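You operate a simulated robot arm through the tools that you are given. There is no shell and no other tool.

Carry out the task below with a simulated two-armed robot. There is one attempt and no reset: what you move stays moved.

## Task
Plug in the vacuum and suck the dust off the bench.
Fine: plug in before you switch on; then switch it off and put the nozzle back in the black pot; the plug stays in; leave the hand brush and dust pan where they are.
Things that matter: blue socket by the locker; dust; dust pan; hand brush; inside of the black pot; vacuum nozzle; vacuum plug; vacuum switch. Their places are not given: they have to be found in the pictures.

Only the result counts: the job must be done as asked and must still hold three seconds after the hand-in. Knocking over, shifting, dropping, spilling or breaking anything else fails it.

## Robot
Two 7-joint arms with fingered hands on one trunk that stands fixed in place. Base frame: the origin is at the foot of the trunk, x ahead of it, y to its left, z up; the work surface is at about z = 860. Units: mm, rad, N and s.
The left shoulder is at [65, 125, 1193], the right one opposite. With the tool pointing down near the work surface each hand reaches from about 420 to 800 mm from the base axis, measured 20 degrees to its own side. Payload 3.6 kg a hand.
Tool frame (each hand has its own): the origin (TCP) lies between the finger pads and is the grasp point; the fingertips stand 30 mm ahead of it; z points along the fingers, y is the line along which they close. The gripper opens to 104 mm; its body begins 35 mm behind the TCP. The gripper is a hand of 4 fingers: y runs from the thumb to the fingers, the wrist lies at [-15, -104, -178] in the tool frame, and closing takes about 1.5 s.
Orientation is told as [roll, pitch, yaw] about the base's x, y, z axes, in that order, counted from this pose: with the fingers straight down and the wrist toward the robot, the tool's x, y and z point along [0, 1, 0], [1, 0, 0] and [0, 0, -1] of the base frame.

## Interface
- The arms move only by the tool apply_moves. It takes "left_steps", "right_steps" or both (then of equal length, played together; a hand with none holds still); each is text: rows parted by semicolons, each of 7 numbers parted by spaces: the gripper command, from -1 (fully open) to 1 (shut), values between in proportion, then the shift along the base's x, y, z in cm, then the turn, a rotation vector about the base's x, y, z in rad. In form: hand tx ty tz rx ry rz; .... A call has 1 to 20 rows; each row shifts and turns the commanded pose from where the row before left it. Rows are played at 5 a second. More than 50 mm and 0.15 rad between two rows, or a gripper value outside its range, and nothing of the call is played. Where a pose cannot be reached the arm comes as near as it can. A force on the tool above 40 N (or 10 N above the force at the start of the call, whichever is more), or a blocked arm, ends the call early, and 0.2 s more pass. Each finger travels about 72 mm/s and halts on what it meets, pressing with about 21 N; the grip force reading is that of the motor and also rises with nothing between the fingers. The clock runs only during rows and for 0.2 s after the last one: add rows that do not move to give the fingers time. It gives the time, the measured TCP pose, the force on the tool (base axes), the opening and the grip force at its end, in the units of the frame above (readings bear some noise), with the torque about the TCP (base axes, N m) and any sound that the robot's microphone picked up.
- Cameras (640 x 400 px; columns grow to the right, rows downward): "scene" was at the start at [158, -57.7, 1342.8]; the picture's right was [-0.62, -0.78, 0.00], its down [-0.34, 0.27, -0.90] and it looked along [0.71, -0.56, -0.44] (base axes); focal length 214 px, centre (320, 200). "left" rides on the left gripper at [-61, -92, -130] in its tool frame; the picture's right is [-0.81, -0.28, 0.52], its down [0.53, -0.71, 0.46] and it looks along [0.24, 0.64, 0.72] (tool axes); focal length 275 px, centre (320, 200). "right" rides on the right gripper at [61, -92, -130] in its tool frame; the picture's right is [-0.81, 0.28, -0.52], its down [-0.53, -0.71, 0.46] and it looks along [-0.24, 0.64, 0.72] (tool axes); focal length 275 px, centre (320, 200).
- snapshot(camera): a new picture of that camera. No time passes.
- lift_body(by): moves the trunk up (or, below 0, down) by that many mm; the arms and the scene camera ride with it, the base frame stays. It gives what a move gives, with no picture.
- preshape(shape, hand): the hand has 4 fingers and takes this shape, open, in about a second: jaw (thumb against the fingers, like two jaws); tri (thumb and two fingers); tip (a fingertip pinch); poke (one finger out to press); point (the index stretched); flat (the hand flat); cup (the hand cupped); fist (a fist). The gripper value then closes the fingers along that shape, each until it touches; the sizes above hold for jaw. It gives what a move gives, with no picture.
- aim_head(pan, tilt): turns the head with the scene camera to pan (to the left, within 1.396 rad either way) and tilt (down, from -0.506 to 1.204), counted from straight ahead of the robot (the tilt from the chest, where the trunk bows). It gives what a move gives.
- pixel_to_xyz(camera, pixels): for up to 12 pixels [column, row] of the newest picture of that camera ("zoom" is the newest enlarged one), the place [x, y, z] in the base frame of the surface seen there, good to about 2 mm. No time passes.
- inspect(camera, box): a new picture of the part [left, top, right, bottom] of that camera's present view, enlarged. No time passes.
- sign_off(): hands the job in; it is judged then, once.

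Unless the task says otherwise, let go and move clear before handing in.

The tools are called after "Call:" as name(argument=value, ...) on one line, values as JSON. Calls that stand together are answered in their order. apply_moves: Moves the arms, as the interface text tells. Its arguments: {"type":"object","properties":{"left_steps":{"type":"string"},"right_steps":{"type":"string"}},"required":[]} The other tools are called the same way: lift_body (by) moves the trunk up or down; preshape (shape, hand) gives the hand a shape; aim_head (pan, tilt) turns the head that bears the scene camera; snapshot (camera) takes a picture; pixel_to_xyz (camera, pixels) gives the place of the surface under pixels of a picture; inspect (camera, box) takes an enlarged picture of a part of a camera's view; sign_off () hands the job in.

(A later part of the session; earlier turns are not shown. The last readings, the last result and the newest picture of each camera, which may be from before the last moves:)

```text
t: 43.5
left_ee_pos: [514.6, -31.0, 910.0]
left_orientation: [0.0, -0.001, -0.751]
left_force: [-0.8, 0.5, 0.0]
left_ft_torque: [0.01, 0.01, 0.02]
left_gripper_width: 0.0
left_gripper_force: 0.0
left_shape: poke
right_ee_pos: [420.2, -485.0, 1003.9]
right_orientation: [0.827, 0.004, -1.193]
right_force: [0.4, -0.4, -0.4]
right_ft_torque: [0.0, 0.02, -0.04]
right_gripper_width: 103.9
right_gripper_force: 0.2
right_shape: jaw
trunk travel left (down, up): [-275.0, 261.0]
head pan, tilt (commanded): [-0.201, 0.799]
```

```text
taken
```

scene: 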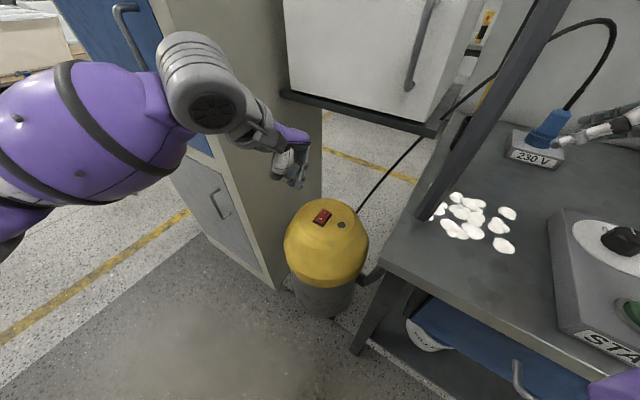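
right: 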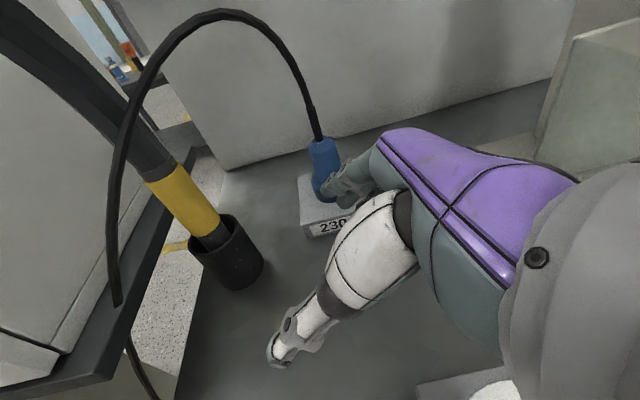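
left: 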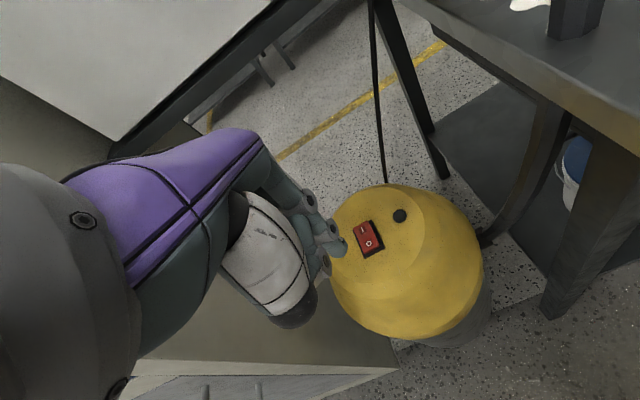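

The left hand is above the vacuum's near side with the switch visible at (367,235) in the left view. I'll continue down to z≈705.

Call:
apply_moves(left_steps="-1 1.1 -0.4 -4.1 0 0 0; -1 1.1 -0.4 -4.1 0 0 0; -1 1.1 -0.4 -4.1 0 0 0; -1 1.1 -0.4 -4.1 0 0 0; -1 1.1 -0.4 -4.1 0 0 0; -1 0 0 0 0 0 0")

Call:
snapshot(camera="scene")

Call:
snapshot(camera="left")

Call:
inspect(camera="scene", box=[240, 120, 400, 250])

```text
t: 44.9
left_ee_pos: [569.2, -51.0, 705.1]
left_orientation: [0.001, 0.0, -0.752]
left_force: [-0.8, 0.9, 0.2]
left_ft_torque: [0.0, 0.02, 0.01]
left_gripper_width: 0.2
left_gripper_force: 0.0
left_shape: poke
right_ee_pos: [419.5, -484.9, 1005.7]
right_orientation: [0.826, 0.005, -1.194]
right_force: [0.3, -0.4, -0.2]
right_ft_torque: [-0.01, 0.02, -0.02]
right_gripper_width: 103.9
right_gripper_force: 0.0
right_shape: jaw
trunk travel left (down, up): [-275.0, 261.0]
head pan, tilt (commanded): [-0.201, 0.799]
```

```text
taken
```

scene: 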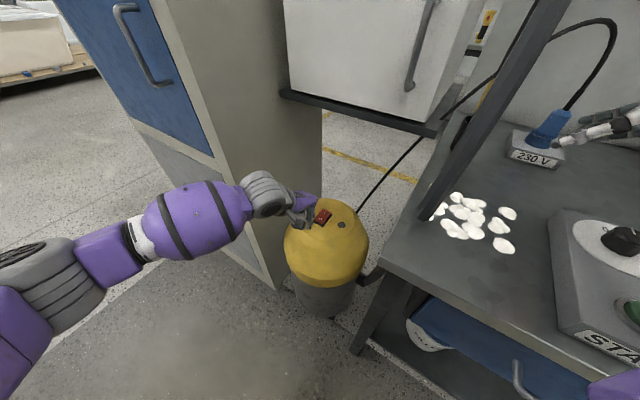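

```text
taken
```

left: 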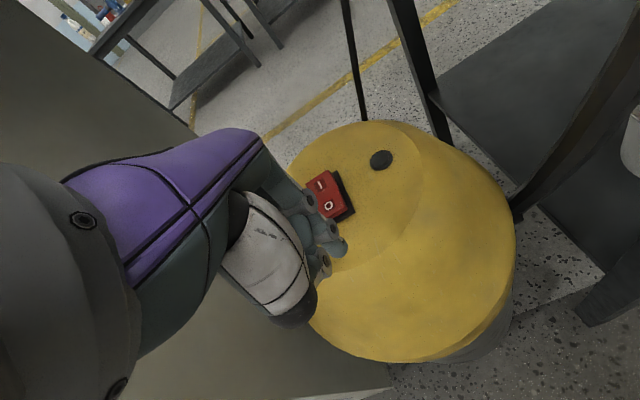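

```text
3.08 times, centred on (320, 185) of scene
```

zoom: 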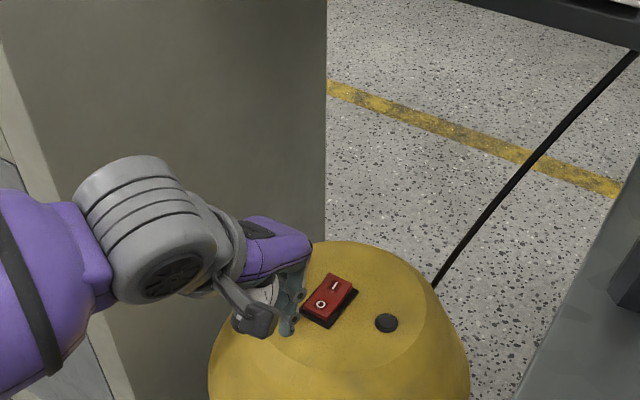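

The hand is beside the switch at z=705. I'll re-measure the rocker in close views and find the fingertip positions.

Call:
pixel_to_xyz(camera="zoom", pixels=[[334, 285], [321, 304], [330, 274], [351, 285], [322, 318], [303, 305], [328, 295], [337, 280], [288, 330], [290, 325], [300, 250], [342, 283]])

Call:
inspect(camera="left", box=[270, 160, 370, 290])

```text
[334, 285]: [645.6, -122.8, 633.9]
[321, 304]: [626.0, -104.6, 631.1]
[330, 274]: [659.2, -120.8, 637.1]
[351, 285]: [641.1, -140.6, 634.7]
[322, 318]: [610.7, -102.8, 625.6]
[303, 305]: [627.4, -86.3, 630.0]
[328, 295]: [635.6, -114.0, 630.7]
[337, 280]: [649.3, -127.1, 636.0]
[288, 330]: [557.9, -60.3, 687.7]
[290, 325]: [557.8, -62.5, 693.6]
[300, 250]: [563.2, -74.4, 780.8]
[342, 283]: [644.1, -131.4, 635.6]
```

```text
3.08 times, centred on (320, 225) of left
```

zoom: 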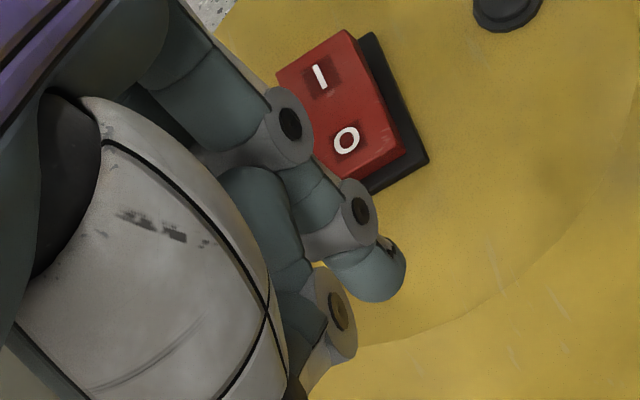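

The extended fingertip shows at (370,285) in the left zoom. I'll measure it against the TCP.

Call:
pixel_to_xyz(camera="zoom", pixels=[[400, 280], [385, 295], [370, 285], [355, 265], [350, 350], [320, 380], [320, 75], [345, 140], [350, 32], [280, 78], [404, 150], [372, 180]])

```text
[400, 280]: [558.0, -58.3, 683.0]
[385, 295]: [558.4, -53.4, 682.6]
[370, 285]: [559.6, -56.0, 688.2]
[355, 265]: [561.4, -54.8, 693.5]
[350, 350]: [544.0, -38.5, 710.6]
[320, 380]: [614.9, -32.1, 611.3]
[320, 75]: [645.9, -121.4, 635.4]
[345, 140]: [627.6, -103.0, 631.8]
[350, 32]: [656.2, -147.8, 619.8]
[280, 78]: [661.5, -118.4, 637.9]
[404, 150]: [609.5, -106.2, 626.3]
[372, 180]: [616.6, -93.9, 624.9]
```

The two fingertips straddle the TCP and end about 30 mm below it. I'll move over the I pad at (649,-125), staying 38 mm above it.

Call:
apply_moves(left_steps="-1 2.67 -2.47 0 0 0 0; -1 2.67 -2.47 0 0 0 0; -1 2.65 -2.46 0 0 0 0; -1 0 0 0 0 0 0; -1 0 0 0 0 0 0")

Call:
snapshot(camera="left")

Call:
inspect(camera="scene", box=[240, 120, 400, 250])

```text
t: 46.1
left_ee_pos: [649.9, -126.3, 705.7]
left_orientation: [0.0, 0.0, -0.749]
left_force: [0.0, -0.1, -0.2]
left_ft_torque: [0.0, 0.03, -0.02]
left_gripper_width: 0.2
left_gripper_force: 0.0
left_shape: poke
right_ee_pos: [419.5, -485.9, 1004.7]
right_orientation: [0.826, 0.004, -1.194]
right_force: [0.2, 0.2, -0.6]
right_ft_torque: [0.04, -0.01, 0.0]
right_gripper_width: 103.7
right_gripper_force: 0.1
right_shape: jaw
trunk travel left (down, up): [-275.0, 261.0]
head pan, tilt (commanded): [-0.201, 0.799]
```

```text
taken
```

left: 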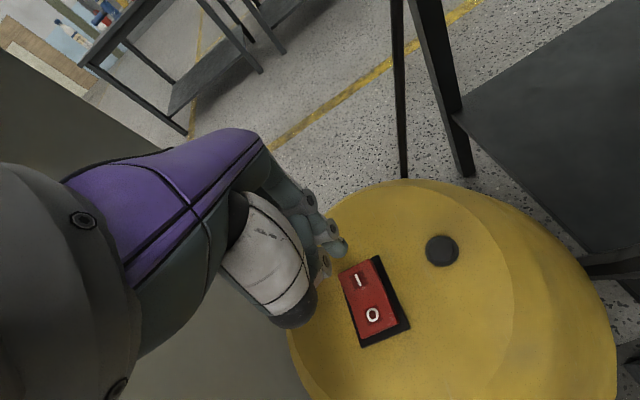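

```text
3.08 times, centred on (320, 185) of scene
```

zoom: 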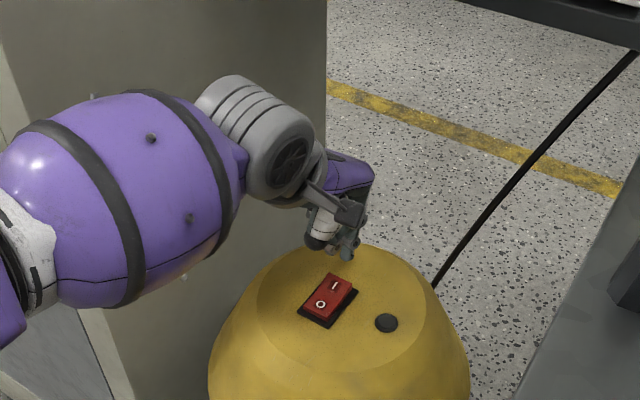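

The switch is under the hand; I'll re-measure the I mark at (358,280) in this view to confirm alignment before pressing.

Call:
inspect(camera="left", box=[290, 210, 430, 360])

Call:
pixel_to_xyz(camera="left", pixels=[[358, 280], [372, 315], [341, 270], [377, 258], [396, 325], [362, 338], [343, 250], [338, 255], [332, 252], [325, 270]])

```text
2.67 times, centred on (360, 285) of left
```

zoom: 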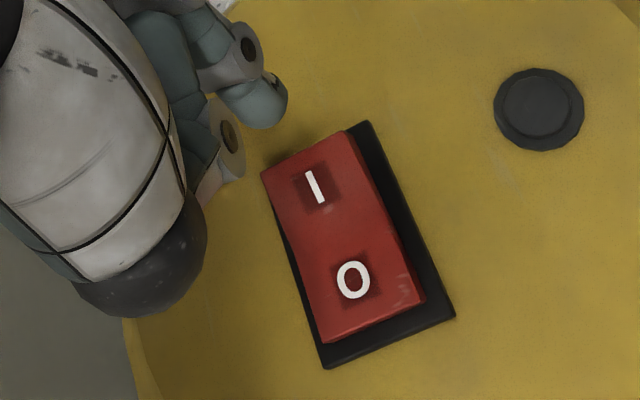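

```text
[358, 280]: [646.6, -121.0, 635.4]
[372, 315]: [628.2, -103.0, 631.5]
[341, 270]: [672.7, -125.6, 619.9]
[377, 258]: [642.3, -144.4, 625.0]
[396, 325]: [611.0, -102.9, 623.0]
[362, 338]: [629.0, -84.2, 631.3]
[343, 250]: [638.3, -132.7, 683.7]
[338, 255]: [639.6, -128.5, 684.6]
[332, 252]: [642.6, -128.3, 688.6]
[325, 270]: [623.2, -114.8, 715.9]
```

The I mark is at (646.6,-121); the fingertip pair centre (650,-126) is slightly outward, so I'll shift 3 mm inward and descend toward the pad in small steps.

Call:
apply_moves(left_steps="-1 -0.2 0.2 -1 0 0 0; -1 0 0 -1 0 0 0; -1 0 0 -0.8 0 0 0; -1 0 0 -0.4 0 0 0; -1 0 0 0 0 0 0")

Call:
inspect(camera="left", box=[270, 180, 430, 340])

```text
t: 47.3
left_ee_pos: [646.4, -124.5, 672.4]
left_orientation: [0.0, -0.001, -0.751]
left_force: [-0.1, 0.2, 0.4]
left_ft_torque: [0.0, 0.01, -0.01]
left_gripper_width: 0.3
left_gripper_force: 0.0
left_shape: poke
right_ee_pos: [418.9, -485.6, 1005.1]
right_orientation: [0.827, 0.004, -1.195]
right_force: [0.2, 0.0, -0.4]
right_ft_torque: [0.03, -0.01, 0.03]
right_gripper_width: 103.7
right_gripper_force: 0.1
right_shape: jaw
trunk travel left (down, up): [-275.0, 261.0]
head pan, tilt (commanded): [-0.201, 0.799]
```

```text
2.50 times, centred on (350, 260) of left
```

zoom: 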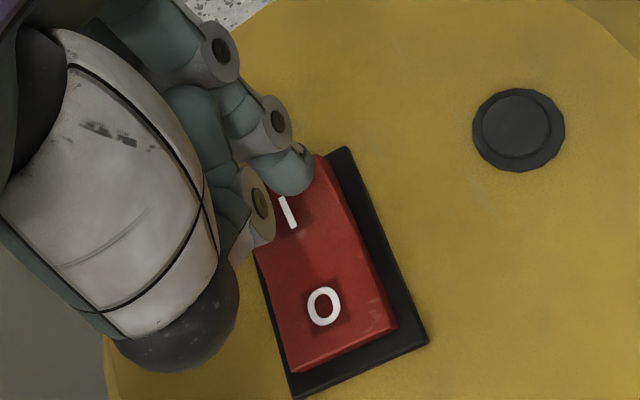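

The fingertips hover over the I end of the rocker with no force yet. I'll press down in 2–3 mm steps.

Call:
apply_moves(left_steps="-1 0 0 -0.3 0 0 0; -1 0 0 -0.3 0 0 0; -1 0 0 -0.3 0 0 0; -1 0 0 -0.3 0 0 0; -1 0 0 0 0 0 0")

Call:
inspect(camera="left", box=[270, 180, 430, 340])

```text
t: 48.5
left_ee_pos: [646.8, -123.6, 663.7]
left_orientation: [0.0, -0.004, -0.752]
left_force: [2.3, -1.7, 13.7]
left_ft_torque: [0.1, -0.14, -0.04]
left_gripper_width: 0.0
left_gripper_force: 0.0
left_shape: poke
right_ee_pos: [418.5, -486.2, 1004.5]
right_orientation: [0.828, 0.003, -1.192]
right_force: [-0.1, -1.0, 0.4]
right_ft_torque: [0.02, -0.01, -0.02]
right_gripper_width: 103.7
right_gripper_force: 0.2
right_shape: jaw
trunk travel left (down, up): [-275.0, 261.0]
head pan, tilt (commanded): [-0.201, 0.799]
heard: click
```

```text
2.50 times, centred on (350, 260) of left
```

zoom: 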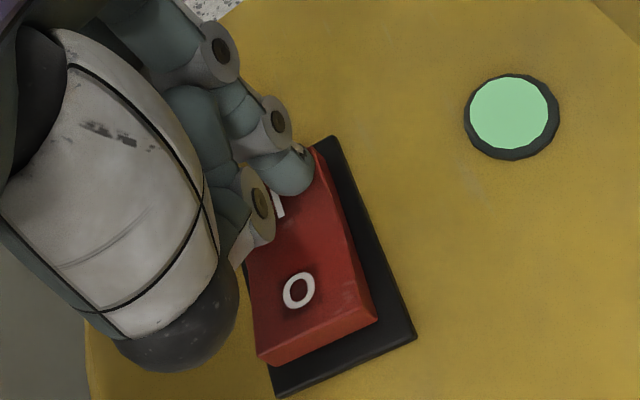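

A click was heard and the lamp at (510,113) turned green: the vacuum is on. I'll lift the left hand off the switch and park it beside, on the robot side.

Call:
apply_moves(left_steps="-1 0 0 1 0 0 0; -1 0 0 1.5 0 0 0; -1 0 0 2 0 0 0; -1 -2.6 2.4 0 0 0 0; -1 -2.6 2.4 0 0 0 0; -1 -2.6 2.4 1 0 0 0; -1 0 0 0 0 0 0")

Call:
aim_head(pan=-0.75, tilt=0.45)

Call:
snapshot(camera="scene")

Call:
snapshot(camera="left")

```text
t: 50.1
left_ee_pos: [568.5, -52.1, 715.8]
left_orientation: [0.0, 0.0, -0.75]
left_force: [0.9, -0.1, 0.5]
left_ft_torque: [-0.01, 0.03, 0.0]
left_gripper_width: 0.0
left_gripper_force: 0.0
left_shape: poke
right_ee_pos: [420.0, -486.2, 1004.2]
right_orientation: [0.827, 0.003, -1.193]
right_force: [0.2, 0.7, -0.2]
right_ft_torque: [-0.02, 0.03, -0.03]
right_gripper_width: 103.9
right_gripper_force: 0.1
right_shape: jaw
trunk travel left (down, up): [-275.0, 261.0]
head pan, tilt (commanded): [-0.201, 0.799]
```

```text
t: 51.1
left_ee_pos: [568.5, -52.1, 715.2]
left_orientation: [0.0, -0.001, -0.749]
left_force: [-0.1, 0.1, 0.4]
left_ft_torque: [-0.01, -0.02, -0.01]
left_gripper_width: 0.2
left_gripper_force: 0.1
left_shape: poke
right_ee_pos: [420.3, -486.2, 1004.5]
right_orientation: [0.828, 0.005, -1.196]
right_force: [0.2, -0.3, 0.2]
right_ft_torque: [-0.01, -0.01, 0.01]
right_gripper_width: 103.8
right_gripper_force: 0.0
right_shape: jaw
trunk travel left (down, up): [-275.0, 261.0]
head pan, tilt (commanded): [-0.75, 0.45]
```

```text
taken
```

scene: 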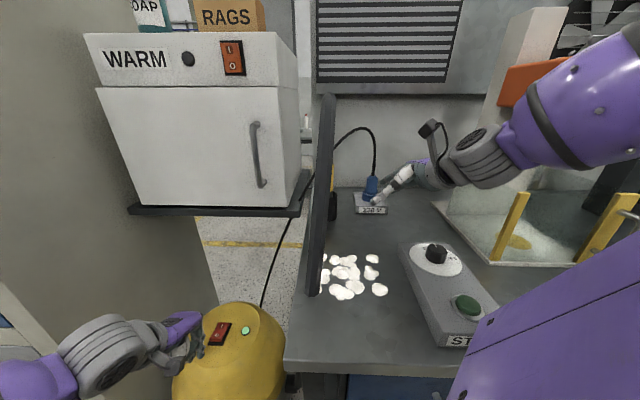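

```text
taken
```

left: 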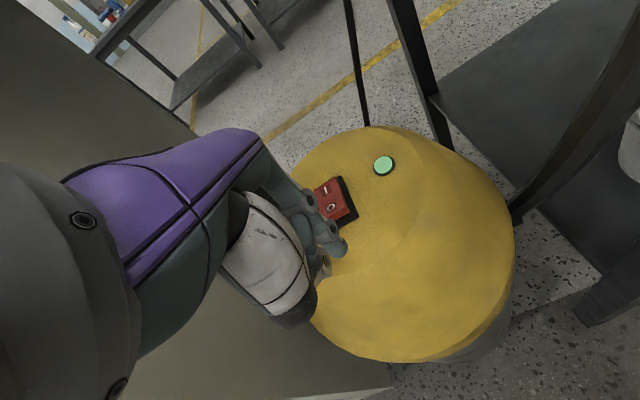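

The lamp is green and the left hand is parked. Now the nozzle: I'll view its yellow collar and pot from the right camera and measure the axis.

Call:
snapshot(camera="right")

Call:
inspect(camera="right", box=[80, 90, 300, 310])

```text
taken
```

right: 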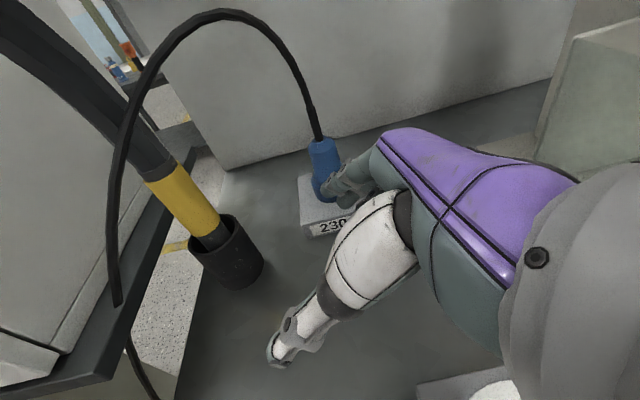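

```text
1.82 times, centred on (190, 200) of right
```

zoom: 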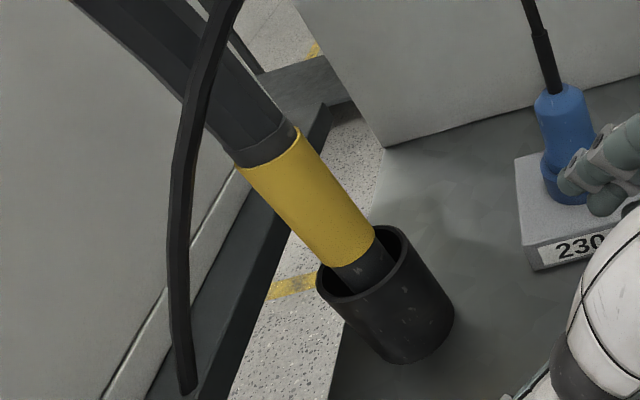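

Measuring points along the yellow collar and round the pot rim in this zoom.

Call:
pixel_to_xyz(camera="zoom", pixels=[[278, 160], [293, 180], [310, 205], [330, 232], [345, 250], [300, 150], [255, 175], [335, 190], [290, 220], [365, 235], [330, 265], [355, 275]])

Call:
pixel_to_xyz(camera="zoom", pixels=[[321, 282], [335, 299], [365, 297], [392, 280], [407, 258], [402, 238], [388, 228], [385, 350], [430, 330], [400, 320], [360, 280], [265, 135]])

```text
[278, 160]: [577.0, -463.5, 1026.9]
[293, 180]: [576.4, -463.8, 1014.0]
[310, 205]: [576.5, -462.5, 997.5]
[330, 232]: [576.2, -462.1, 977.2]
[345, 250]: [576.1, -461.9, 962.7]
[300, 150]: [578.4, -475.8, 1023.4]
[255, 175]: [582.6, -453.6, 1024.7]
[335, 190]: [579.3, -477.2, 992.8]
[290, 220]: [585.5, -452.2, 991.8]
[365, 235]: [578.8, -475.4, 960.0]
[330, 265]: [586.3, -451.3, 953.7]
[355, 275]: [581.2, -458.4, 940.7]
```

```text
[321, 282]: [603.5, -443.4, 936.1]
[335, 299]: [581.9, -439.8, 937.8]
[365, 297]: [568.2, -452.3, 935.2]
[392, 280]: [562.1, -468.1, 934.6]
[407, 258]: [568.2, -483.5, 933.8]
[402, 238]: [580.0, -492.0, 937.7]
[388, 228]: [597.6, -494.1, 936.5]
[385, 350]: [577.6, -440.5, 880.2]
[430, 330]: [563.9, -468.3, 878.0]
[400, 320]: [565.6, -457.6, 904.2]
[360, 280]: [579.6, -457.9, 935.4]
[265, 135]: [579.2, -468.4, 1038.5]
```

The collar is vertical with axis about (592,-466), radius 16, and z 945–1035; the pot centre is (590,-467), rim z=936. Now I need the cable's path near it, since it arcs across the nozzle.

Call:
pixel_to_xyz(camera="right", pixels=[[316, 130], [300, 75], [265, 30], [222, 14], [180, 32], [150, 68], [132, 110], [118, 170], [112, 240], [117, 300], [60, 70], [110, 115]])

Call:
pixel_to_xyz(camera="scene", pixels=[[374, 150], [350, 129], [325, 160], [308, 185], [290, 225], [270, 280], [327, 110], [322, 200], [316, 290], [335, 180]])

```text
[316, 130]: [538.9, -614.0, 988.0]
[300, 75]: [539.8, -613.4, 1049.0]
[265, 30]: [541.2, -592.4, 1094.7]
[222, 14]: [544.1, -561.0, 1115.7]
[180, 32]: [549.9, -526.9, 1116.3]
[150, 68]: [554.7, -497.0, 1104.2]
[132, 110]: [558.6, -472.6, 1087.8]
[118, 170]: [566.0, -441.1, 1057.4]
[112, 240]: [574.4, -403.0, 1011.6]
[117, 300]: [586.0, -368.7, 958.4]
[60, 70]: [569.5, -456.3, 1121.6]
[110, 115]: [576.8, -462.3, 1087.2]
```

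```text
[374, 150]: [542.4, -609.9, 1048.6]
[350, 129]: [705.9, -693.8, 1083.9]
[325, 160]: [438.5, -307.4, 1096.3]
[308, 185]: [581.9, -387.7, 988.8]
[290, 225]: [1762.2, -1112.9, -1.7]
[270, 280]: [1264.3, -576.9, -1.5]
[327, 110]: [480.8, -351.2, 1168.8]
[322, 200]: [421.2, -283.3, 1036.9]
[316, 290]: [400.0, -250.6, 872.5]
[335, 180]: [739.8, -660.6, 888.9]
```

The cable and hose visibly pass through the shelf and bench, so they look non-solid, and they run above my grip height anyway. I'll turn the right hand to yaw -1.0, roll 1.0 and move to a pre-grasp 80 mm short of the collar.

Call:
apply_moves(right_steps="-1 0 0 0 0 0 0.0975; -1 0 0 0 0 0 0.0975; -1 0 0 0.5 0.0467 -0.0728 0; -1 0 0 0.5 0.0467 -0.0728 0; -1 0 0 0 0 0 0")

Call:
snapshot(camera="right")

```text
t: 52.3
left_ee_pos: [568.0, -50.9, 715.3]
left_orientation: [-0.001, 0.0, -0.749]
left_force: [0.1, -0.6, 0.7]
left_ft_torque: [0.02, -0.03, 0.0]
left_gripper_width: 0.2
left_gripper_force: 0.2
left_shape: poke
right_ee_pos: [419.9, -485.8, 1014.3]
right_orientation: [1.001, 0.005, -0.999]
right_force: [0.1, 0.3, -0.5]
right_ft_torque: [0.01, -0.01, 0.03]
right_gripper_width: 103.6
right_gripper_force: 0.0
right_shape: jaw
trunk travel left (down, up): [-275.0, 261.0]
head pan, tilt (commanded): [-0.75, 0.45]
```

```text
taken
```

right: 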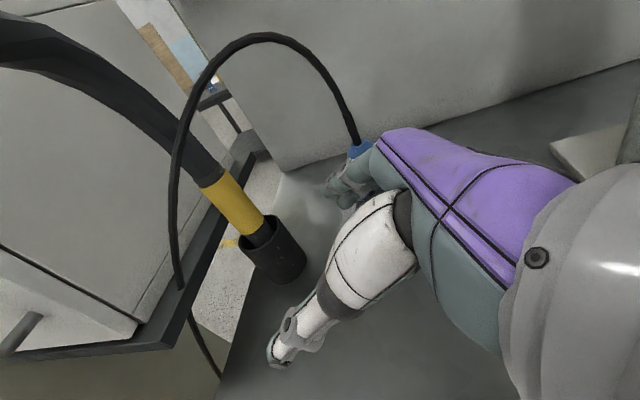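

Orientation is as planned. Moving to the pre-grasp point near (525,-509,998).

Call:
apply_moves(right_steps="-1 3.5 -0.77 -0.5 0 0 0; -1 3.5 -0.77 -0.5 0 0 0; -1 3.5 -0.77 -0.5 0 0 0; -1 0 0 0 0 0 0")

Call:
snapshot(camera="right")

Call:
inspect(camera="scene", box=[290, 100, 490, 240])

```text
t: 53.3
left_ee_pos: [567.8, -50.7, 716.0]
left_orientation: [0.0, 0.0, -0.748]
left_force: [0.4, -0.2, 1.0]
left_ft_torque: [-0.02, 0.03, 0.01]
left_gripper_width: 0.0
left_gripper_force: 0.0
left_shape: poke
right_ee_pos: [525.4, -508.5, 999.0]
right_orientation: [0.999, 0.004, -0.998]
right_force: [0.1, -0.5, -0.3]
right_ft_torque: [-0.04, -0.03, -0.01]
right_gripper_width: 103.7
right_gripper_force: 0.1
right_shape: jaw
trunk travel left (down, up): [-275.0, 261.0]
head pan, tilt (commanded): [-0.75, 0.45]
```

```text
taken
```

right: 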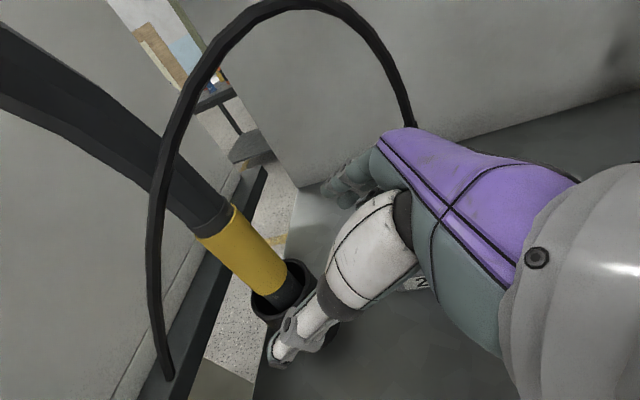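

```text
2.86 times, centred on (390, 170) of scene
```

zoom: 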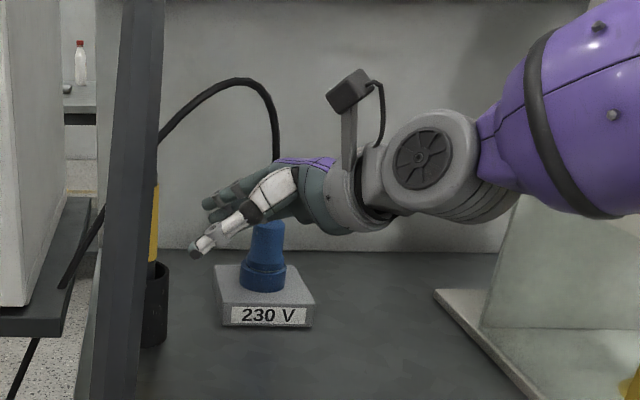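

The hand is level with the collar in the zoom; I'll recheck the collar axis from this closer right-camera view.

Call:
pixel_to_xyz(camera="right", pixels=[[215, 238], [225, 225], [238, 214], [228, 260], [240, 250], [262, 238], [240, 273], [258, 268], [280, 258], [270, 290], [275, 300], [285, 295]])

```text
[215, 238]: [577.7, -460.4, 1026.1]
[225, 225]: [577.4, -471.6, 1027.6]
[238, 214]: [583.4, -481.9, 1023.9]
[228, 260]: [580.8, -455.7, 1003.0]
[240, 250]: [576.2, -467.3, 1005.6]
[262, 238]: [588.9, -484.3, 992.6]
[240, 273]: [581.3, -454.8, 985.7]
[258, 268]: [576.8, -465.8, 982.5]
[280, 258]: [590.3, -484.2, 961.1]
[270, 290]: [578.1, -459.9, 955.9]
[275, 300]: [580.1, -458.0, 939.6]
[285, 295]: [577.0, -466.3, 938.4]
```

The axis is confirmed at (592,-468), radius 16. I'll advance 78 mm so the collar sits between thumb and fingers.

Call:
apply_moves(right_steps="-1 1.7 1.0 -0.1 0 0 0; -1 1.7 1.0 -0.1 0 0 0; -1 1.7 1.0 -0.1 0 0 0; -1 1.5 1.0 -0.1 0 0 0; -1 0 0 0 0 0 0")

Call:
snapshot(camera="right")

Call:
inspect(camera="scene", box=[290, 100, 490, 240])

```text
t: 54.5
left_ee_pos: [567.0, -51.3, 715.2]
left_orientation: [0.001, 0.001, -0.751]
left_force: [0.1, -0.3, -0.2]
left_ft_torque: [0.0, 0.0, 0.0]
left_gripper_width: 0.0
left_gripper_force: 0.0
left_shape: poke
right_ee_pos: [591.8, -468.8, 994.7]
right_orientation: [1.0, 0.003, -0.998]
right_force: [-0.6, 0.1, 0.3]
right_ft_torque: [-0.01, -0.02, -0.02]
right_gripper_width: 103.6
right_gripper_force: 0.1
right_shape: jaw
trunk travel left (down, up): [-275.0, 261.0]
head pan, tilt (commanded): [-0.75, 0.45]
```

```text
taken
```

right: 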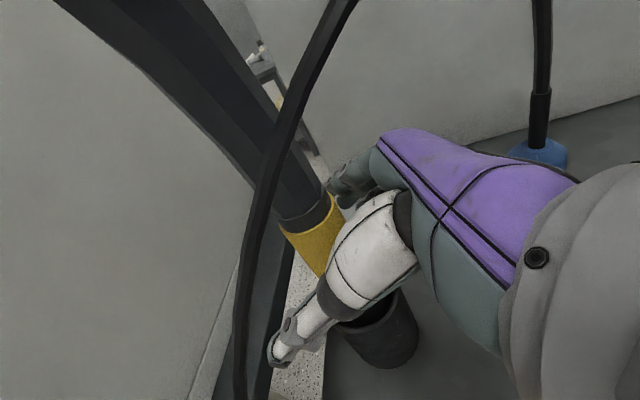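

```text
2.86 times, centred on (390, 170) of scene
```

zoom: 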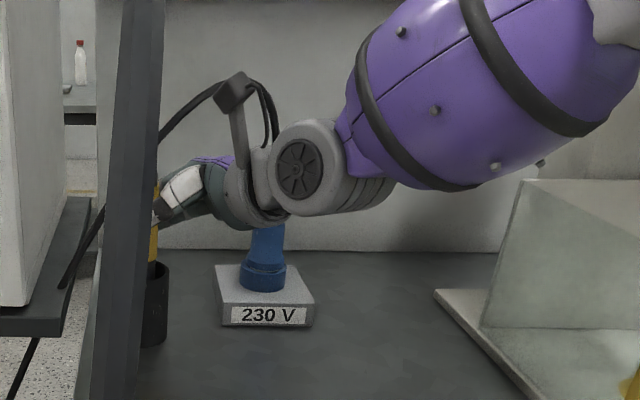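

The collar sits between thumb and fingers. Closing the hand on it.

Call:
apply_moves(right_steps="-0.6 0 0 0 0 0 0; -0.2 0 0 0 0 0 0; 0.1 0 0 0 0 0 0; 0.3 0 0 0 0 0 0; 0.6 0 0 0 0 0 0; 1 0 0 0 0 0 0; 1 0 0 0 0 0 0; 1 0 0 0 0 0 0; 1 0 0 0 0 0 0; 1 0 0 0 0 0 0")

Call:
snapshot(camera="right")

Call:
inspect(camera="right", box=[250, 120, 450, 380])

```text
t: 56.7
left_ee_pos: [568.2, -51.3, 715.7]
left_orientation: [-0.002, 0.0, -0.752]
left_force: [-0.4, -0.7, 0.5]
left_ft_torque: [-0.02, -0.03, -0.01]
left_gripper_width: 0.0
left_gripper_force: 0.0
left_shape: poke
right_ee_pos: [591.2, -468.4, 995.5]
right_orientation: [1.0, 0.003, -0.999]
right_force: [0.3, -0.3, -0.1]
right_ft_torque: [0.01, 0.03, -0.03]
right_gripper_width: 19.9
right_gripper_force: 21.1
right_shape: jaw
trunk travel left (down, up): [-275.0, 261.0]
head pan, tilt (commanded): [-0.75, 0.45]
```

```text
taken
```

right: 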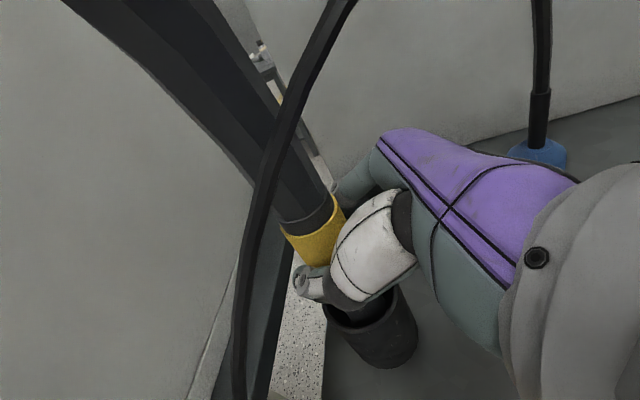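

```text
1.54 times, centred on (350, 250) of right
```

zoom: 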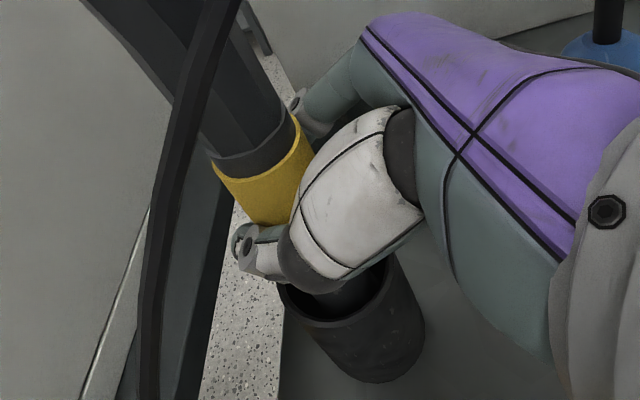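

The collar is gripped (21 N). I'll lift 30 mm and check that only the nozzle moves.

Call:
apply_moves(right_steps="1 0 0 1 0 0 0; 1 0 0 1 0 0 0; 1 0 0 1 0 0 0; 1 0 0 0 0 0 0")

Call:
snapshot(camera="right")

Call:
inspect(camera="scene", box=[290, 100, 490, 240])

```text
t: 57.7
left_ee_pos: [568.4, -50.3, 714.6]
left_orientation: [0.0, -0.002, -0.75]
left_force: [0.5, 0.1, -0.5]
left_ft_torque: [-0.01, 0.02, 0.0]
left_gripper_width: 0.0
left_gripper_force: 0.0
left_shape: poke
right_ee_pos: [591.0, -469.1, 1025.6]
right_orientation: [1.0, 0.002, -0.999]
right_force: [-0.3, 0.6, -1.5]
right_ft_torque: [0.03, 0.01, -0.01]
right_gripper_width: 20.2
right_gripper_force: 21.1
right_shape: jaw
trunk travel left (down, up): [-275.0, 261.0]
head pan, tilt (commanded): [-0.75, 0.45]
```

```text
taken
```

right: 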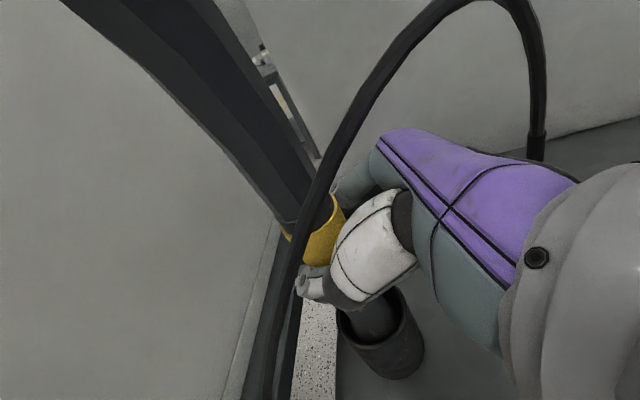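

```text
2.86 times, centred on (390, 170) of scene
```

zoom: 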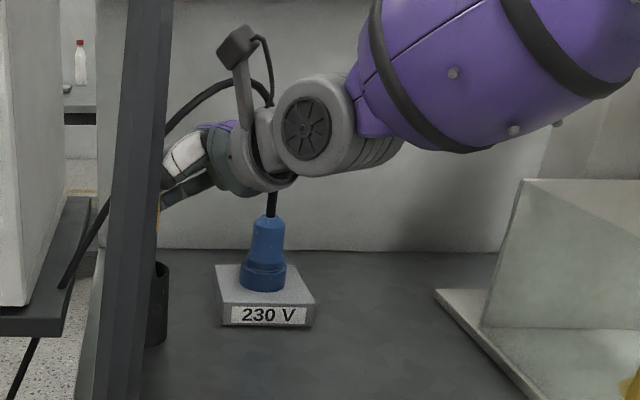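

The nozzle rises while the pot stays. Lifting another 70 mm to clear the rim.

Call:
apply_moves(right_steps="1 0 0 1.75 0 0 0; 1 0 0 1.75 0 0 0; 1 0 0 1.75 0 0 0; 1 0 0 1.75 0 0 0; 1 0 0 0 0 0 0")

Call:
snapshot(camera="right")

Call:
snapshot(camera="scene")

Call:
inspect(camera="right", box=[260, 200, 460, 400])

```text
t: 58.9
left_ee_pos: [568.5, -51.2, 715.4]
left_orientation: [0.0, -0.001, -0.751]
left_force: [0.6, 0.2, 0.5]
left_ft_torque: [0.01, 0.0, 0.0]
left_gripper_width: 0.2
left_gripper_force: 0.2
left_shape: poke
right_ee_pos: [590.9, -469.9, 1094.9]
right_orientation: [1.0, 0.005, -0.998]
right_force: [0.3, -1.1, -2.0]
right_ft_torque: [-0.01, 0.0, 0.03]
right_gripper_width: 20.2
right_gripper_force: 21.2
right_shape: jaw
trunk travel left (down, up): [-275.0, 261.0]
head pan, tilt (commanded): [-0.75, 0.45]
```

```text
taken
```

right: 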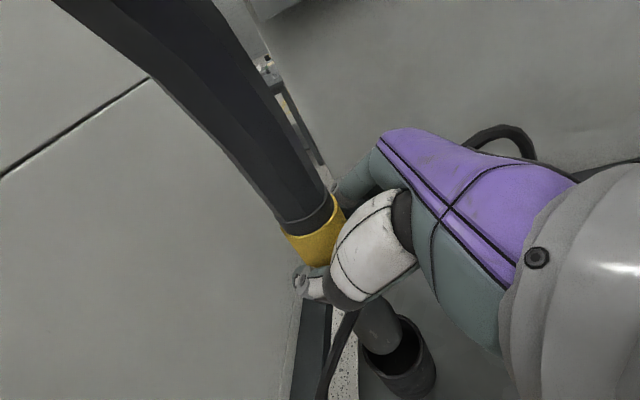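

```text
taken
```

scene: 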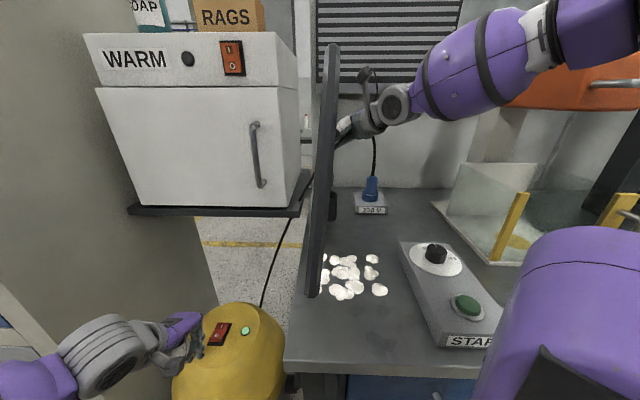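

```text
2.00 times, centred on (360, 300) of right
```

zoom: 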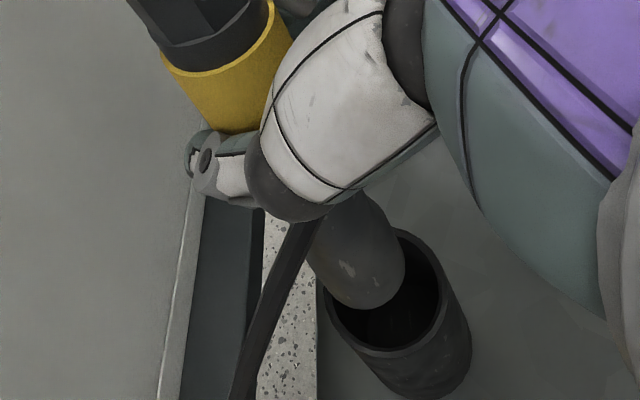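

The tube's lower end shows at (375,300) in the zoom, apparently just at the pot mouth. I'll measure it against the rim.

Call:
pixel_to_xyz(camera="zoom", pixels=[[360, 225], [365, 260], [370, 290], [375, 303], [390, 290], [340, 290], [335, 320], [360, 350], [400, 355], [440, 300], [425, 255], [390, 320]])

```text
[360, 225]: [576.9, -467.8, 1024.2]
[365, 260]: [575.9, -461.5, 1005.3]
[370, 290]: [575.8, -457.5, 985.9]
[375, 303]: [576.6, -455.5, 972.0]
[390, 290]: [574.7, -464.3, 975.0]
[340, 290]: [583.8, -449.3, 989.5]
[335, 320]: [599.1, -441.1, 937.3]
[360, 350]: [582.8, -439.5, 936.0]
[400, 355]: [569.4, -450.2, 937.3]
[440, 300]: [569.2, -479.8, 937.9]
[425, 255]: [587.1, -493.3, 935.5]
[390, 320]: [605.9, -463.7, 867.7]
```

The tube's end is at z≈969, about 126 mm below the TCP, already above the pot rim. Now I'll map the dust blobs and the START box edge.

Call:
inspect(camera="scene", box=[290, 230, 450, 330])

Call:
pixel_to_xyz(camera="zoom", pixels=[[185, 120], [160, 165], [230, 165], [325, 115], [330, 165], [360, 240], [180, 255], [255, 235], [145, 230], [190, 270], [440, 60], [590, 350]])

```text
4.00 times, centred on (370, 280) of scene
```

zoom: 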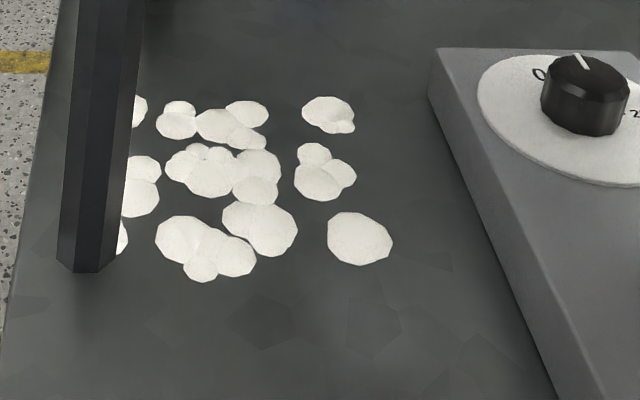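

```text
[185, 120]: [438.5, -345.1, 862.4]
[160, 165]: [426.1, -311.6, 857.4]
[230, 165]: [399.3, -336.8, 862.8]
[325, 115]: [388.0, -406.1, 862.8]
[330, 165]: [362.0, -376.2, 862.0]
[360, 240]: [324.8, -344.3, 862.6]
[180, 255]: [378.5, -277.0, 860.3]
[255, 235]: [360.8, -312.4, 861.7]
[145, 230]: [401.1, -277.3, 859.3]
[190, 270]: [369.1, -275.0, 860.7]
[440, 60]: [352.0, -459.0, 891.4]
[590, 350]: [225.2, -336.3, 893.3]
```

Some blobs hide behind the hose's lower end at (95,150). I'll query the remaining blob edges to bound the dust area.

Call:
pixel_to_xyz(camera="zoom", pixels=[[138, 108], [140, 190], [122, 240], [250, 112], [180, 105], [260, 190], [312, 152], [388, 245], [200, 280], [350, 115], [345, 265], [225, 130]])

Call:
aim_head(pan=-0.5, tilt=0.7)

Call:
inspect(camera="scene", box=[300, 130, 460, 230])

Call:
snapshot(camera="scene")

```text
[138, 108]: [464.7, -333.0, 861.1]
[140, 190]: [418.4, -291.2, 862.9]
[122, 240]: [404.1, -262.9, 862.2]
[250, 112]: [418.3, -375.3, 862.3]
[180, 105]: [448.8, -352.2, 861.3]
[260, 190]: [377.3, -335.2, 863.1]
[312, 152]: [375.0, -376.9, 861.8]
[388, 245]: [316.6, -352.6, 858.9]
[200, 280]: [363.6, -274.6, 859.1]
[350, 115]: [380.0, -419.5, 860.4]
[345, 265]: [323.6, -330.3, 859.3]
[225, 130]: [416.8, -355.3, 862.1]
```

```text
t: 59.7
left_ee_pos: [568.9, -51.6, 715.9]
left_orientation: [-0.001, 0.001, -0.751]
left_force: [0.2, -0.2, -0.1]
left_ft_torque: [-0.01, 0.03, -0.02]
left_gripper_width: 0.1
left_gripper_force: 0.0
left_shape: poke
right_ee_pos: [592.1, -469.8, 1094.9]
right_orientation: [0.998, 0.003, -0.998]
right_force: [-0.4, -0.3, -2.0]
right_ft_torque: [0.02, -0.01, 0.02]
right_gripper_width: 20.2
right_gripper_force: 20.9
right_shape: jaw
trunk travel left (down, up): [-275.0, 261.0]
head pan, tilt (commanded): [-0.499, 0.7]
```

```text
4.00 times, centred on (380, 180) of scene
```

zoom: 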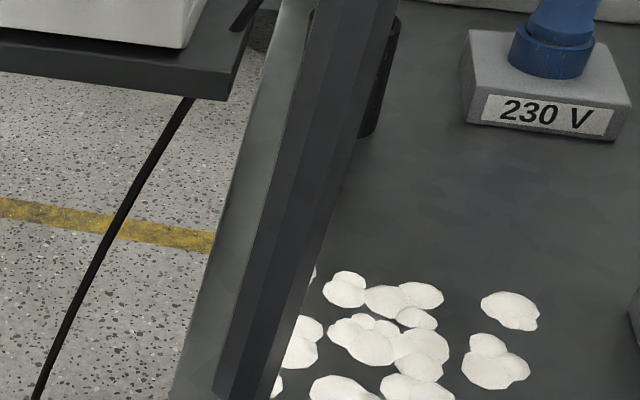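

```text
taken
```

scene: 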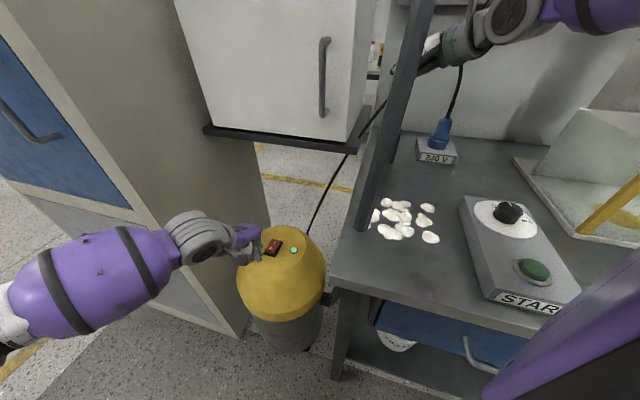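

Dust spans roughly x 310–472, y -425 to -255. I'll carry the raised nozzle over the dust's far side while yawing the hand to -0.3 so the arm keeps room for the near blobs.

Call:
apply_moves(right_steps="1 -1.3 1.3 0 0 0 0.1; 1 -2.3 2.4 0 0 0 0.12; 1 -2.4 2.6 0 0 0 0.12; 1 -2.4 2.6 0 0 0 0.12; 1 -2.4 2.6 0 0 0 0.12; 1 -1.8 2.0 0 0 0 0.12; 1 0 0 0 0 0 0")

Call:
snapshot(camera="scene")

Call:
snapshot(camera="right")

```text
t: 61.3
left_ee_pos: [568.2, -51.0, 715.2]
left_orientation: [-0.001, -0.002, -0.751]
left_force: [-0.8, 0.7, 0.5]
left_ft_torque: [-0.03, 0.03, 0.01]
left_gripper_width: 0.0
left_gripper_force: 0.0
left_shape: poke
right_ee_pos: [464.3, -332.8, 1094.7]
right_orientation: [0.999, 0.004, -0.297]
right_force: [-0.5, -0.1, -0.5]
right_ft_torque: [0.02, -0.03, -0.04]
right_gripper_width: 19.9
right_gripper_force: 21.0
right_shape: jaw
trunk travel left (down, up): [-275.0, 261.0]
head pan, tilt (commanded): [-0.499, 0.7]
```

```text
taken
```

scene: 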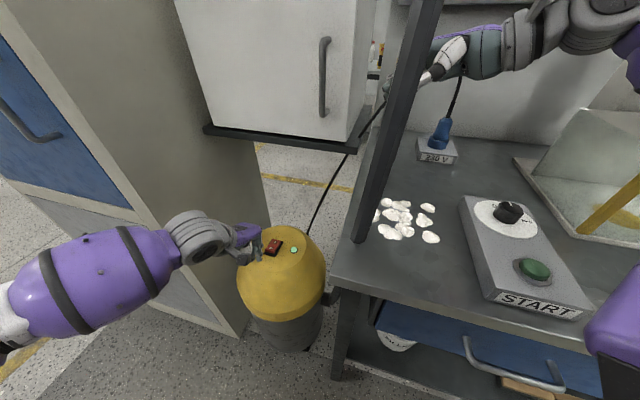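

```text
taken
```

right: 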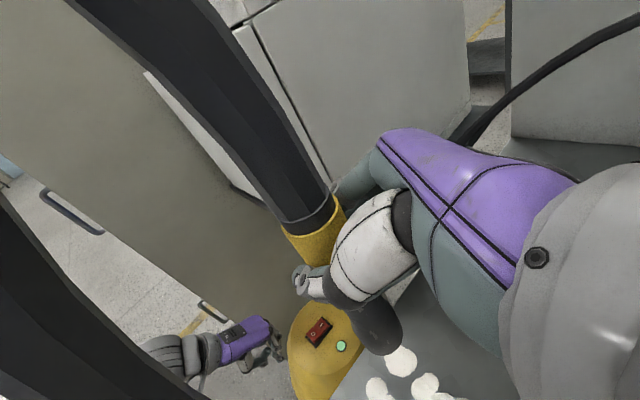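

The nozzle is over the dust's far side. I'll lower 85 mm toward the bench and check the mouth height there.

Call:
apply_moves(right_steps="1 0 0 -2.2 0 0 0; 1 0 0 -2.2 0 0 0; 1 0 0 -2.2 0 0 0; 1 0 0 -1.9 0 0 0; 1 0 0 0 0 0 0")

Call:
inspect(camera="right", box=[310, 260, 450, 400])

Call:
inspect(camera="scene", box=[330, 130, 490, 270])

```text
t: 62.5
left_ee_pos: [569.0, -52.5, 717.0]
left_orientation: [-0.001, -0.002, -0.75]
left_force: [-0.1, -0.8, -0.6]
left_ft_torque: [-0.02, -0.03, 0.0]
left_gripper_width: 0.1
left_gripper_force: 0.1
left_shape: poke
right_ee_pos: [465.4, -332.8, 1010.1]
right_orientation: [0.999, 0.003, -0.298]
right_force: [0.4, -0.2, -1.3]
right_ft_torque: [-0.01, 0.01, 0.01]
right_gripper_width: 19.9
right_gripper_force: 21.0
right_shape: jaw
trunk travel left (down, up): [-275.0, 261.0]
head pan, tilt (commanded): [-0.499, 0.7]
```

```text
2.86 times, centred on (380, 330) of right
```

zoom: 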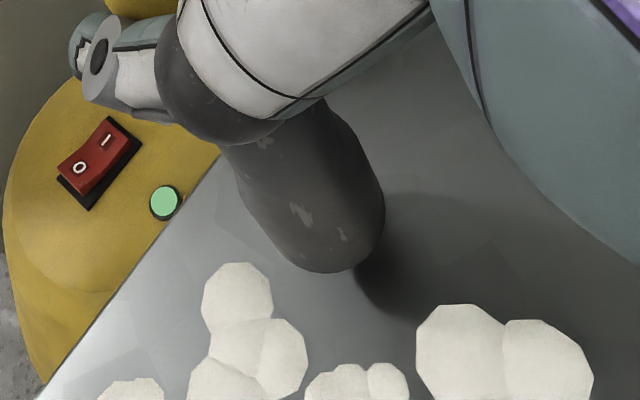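

```text
2.86 times, centred on (410, 200) of scene
```

zoom: 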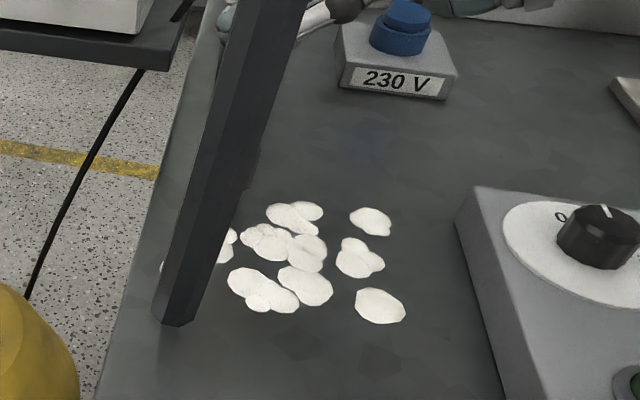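

Dust close to the mouth already looks to be disappearing. I'll measure the mouth position in the right zoom ((320,268) end of tube) for the sweep height.

Call:
inspect(camera="right", box=[310, 260, 450, 400])

Call:
pixel_to_xyz(camera="zoom", pixels=[[255, 220], [280, 255], [310, 267], [340, 268], [365, 250], [380, 215], [320, 200], [240, 300], [470, 340], [275, 350], [340, 300], [430, 200]])

```text
2.86 times, centred on (380, 330) of right
```

zoom: 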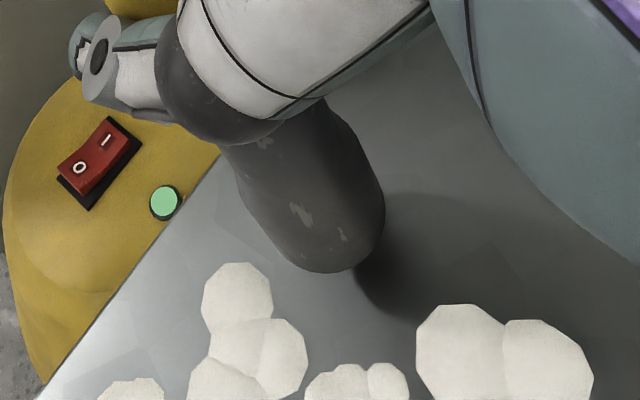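

```text
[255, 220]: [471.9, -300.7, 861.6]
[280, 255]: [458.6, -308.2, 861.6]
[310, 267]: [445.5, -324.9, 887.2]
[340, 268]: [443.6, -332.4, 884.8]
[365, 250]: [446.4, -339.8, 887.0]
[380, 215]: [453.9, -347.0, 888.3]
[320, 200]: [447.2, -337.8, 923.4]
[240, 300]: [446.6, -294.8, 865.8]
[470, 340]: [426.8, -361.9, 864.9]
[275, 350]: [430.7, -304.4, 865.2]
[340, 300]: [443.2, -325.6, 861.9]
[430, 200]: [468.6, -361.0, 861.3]
```

The mouth is at (459.5,-332), z≈884, offset (-6,+1) from the TCP, and the blob there is already gone. I'll lower it to about 10 mm above the bench and sweep over the first half of the dust.

Call:
apply_moves(right_steps="1 0 0 -0.7 0 0 0; 1 0 0 -0.7 0 0 0; 1 -1.05 -2 0 0 0 0; 1 -1.5 -1.2 0 0 0 0; 1 -1.6 -1.2 0 0 0 0; 1 -1.5 -1.5 0 0 0 0; 1 -1.5 -1.5 0 0 0 0; 1 -0.8 -1.1 0 0 0 0; 1 -0.6 2 0 0 0 0; 1 -0.7 2 0 0 0 0; 1 1.8 1.2 0 0 0 0; 1 1.8 1.0 0 0 0 0; 1 1.7 1.0 0 0 0 0; 1 2.0 0.5 0 0 0 0; 1 -0.2 2 0 0 0 0; 1 -0.6 1.8 0 0 0 0; 1 -1.4 1.1 0 0 0 0; 1 -0.9 1.6 0 0 0 0; 1 -0.7 1.3 0 0 0 0; 1 0 0 0 0 0 0")

Call:
snapshot(camera="scene")

Call:
snapshot(camera="right")

Call:
inspect(camera="scene", box=[330, 150, 490, 270])

```text
t: 66.7
left_ee_pos: [568.9, -51.7, 716.1]
left_orientation: [0.0, 0.0, -0.751]
left_force: [-0.4, 0.8, 0.0]
left_ft_torque: [-0.01, -0.01, 0.01]
left_gripper_width: 0.1
left_gripper_force: 0.1
left_shape: poke
right_ee_pos: [408.4, -262.5, 996.3]
right_orientation: [1.0, 0.004, -0.299]
right_force: [0.5, -0.6, -1.5]
right_ft_torque: [-0.02, 0.04, 0.0]
right_gripper_width: 20.2
right_gripper_force: 21.2
right_shape: jaw
trunk travel left (down, up): [-275.0, 261.0]
head pan, tilt (commanded): [-0.499, 0.7]
```

```text
taken
```

scene: 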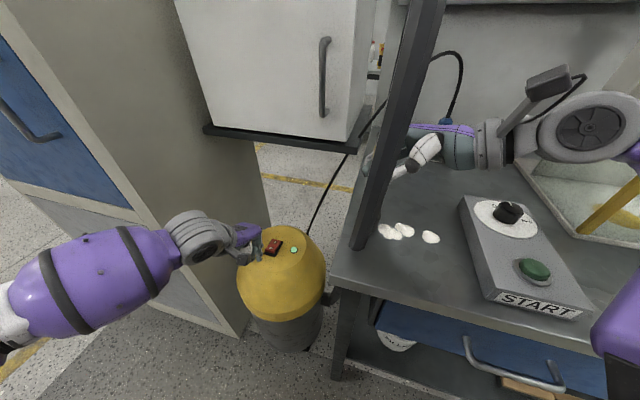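

```text
taken
```

right: 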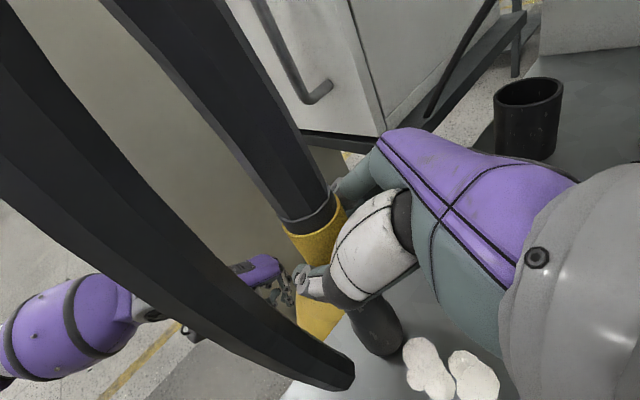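

```text
3.33 times, centred on (410, 210) of scene
```

zoom: 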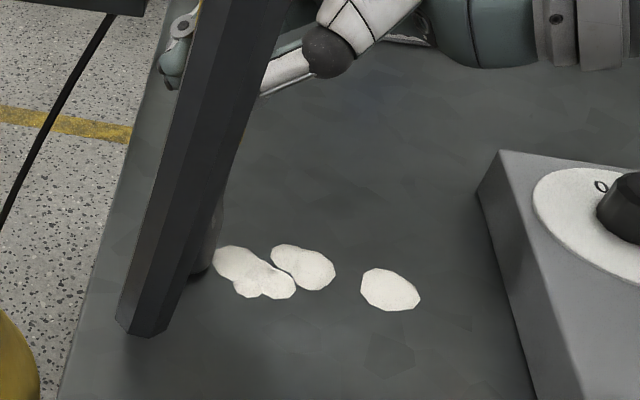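

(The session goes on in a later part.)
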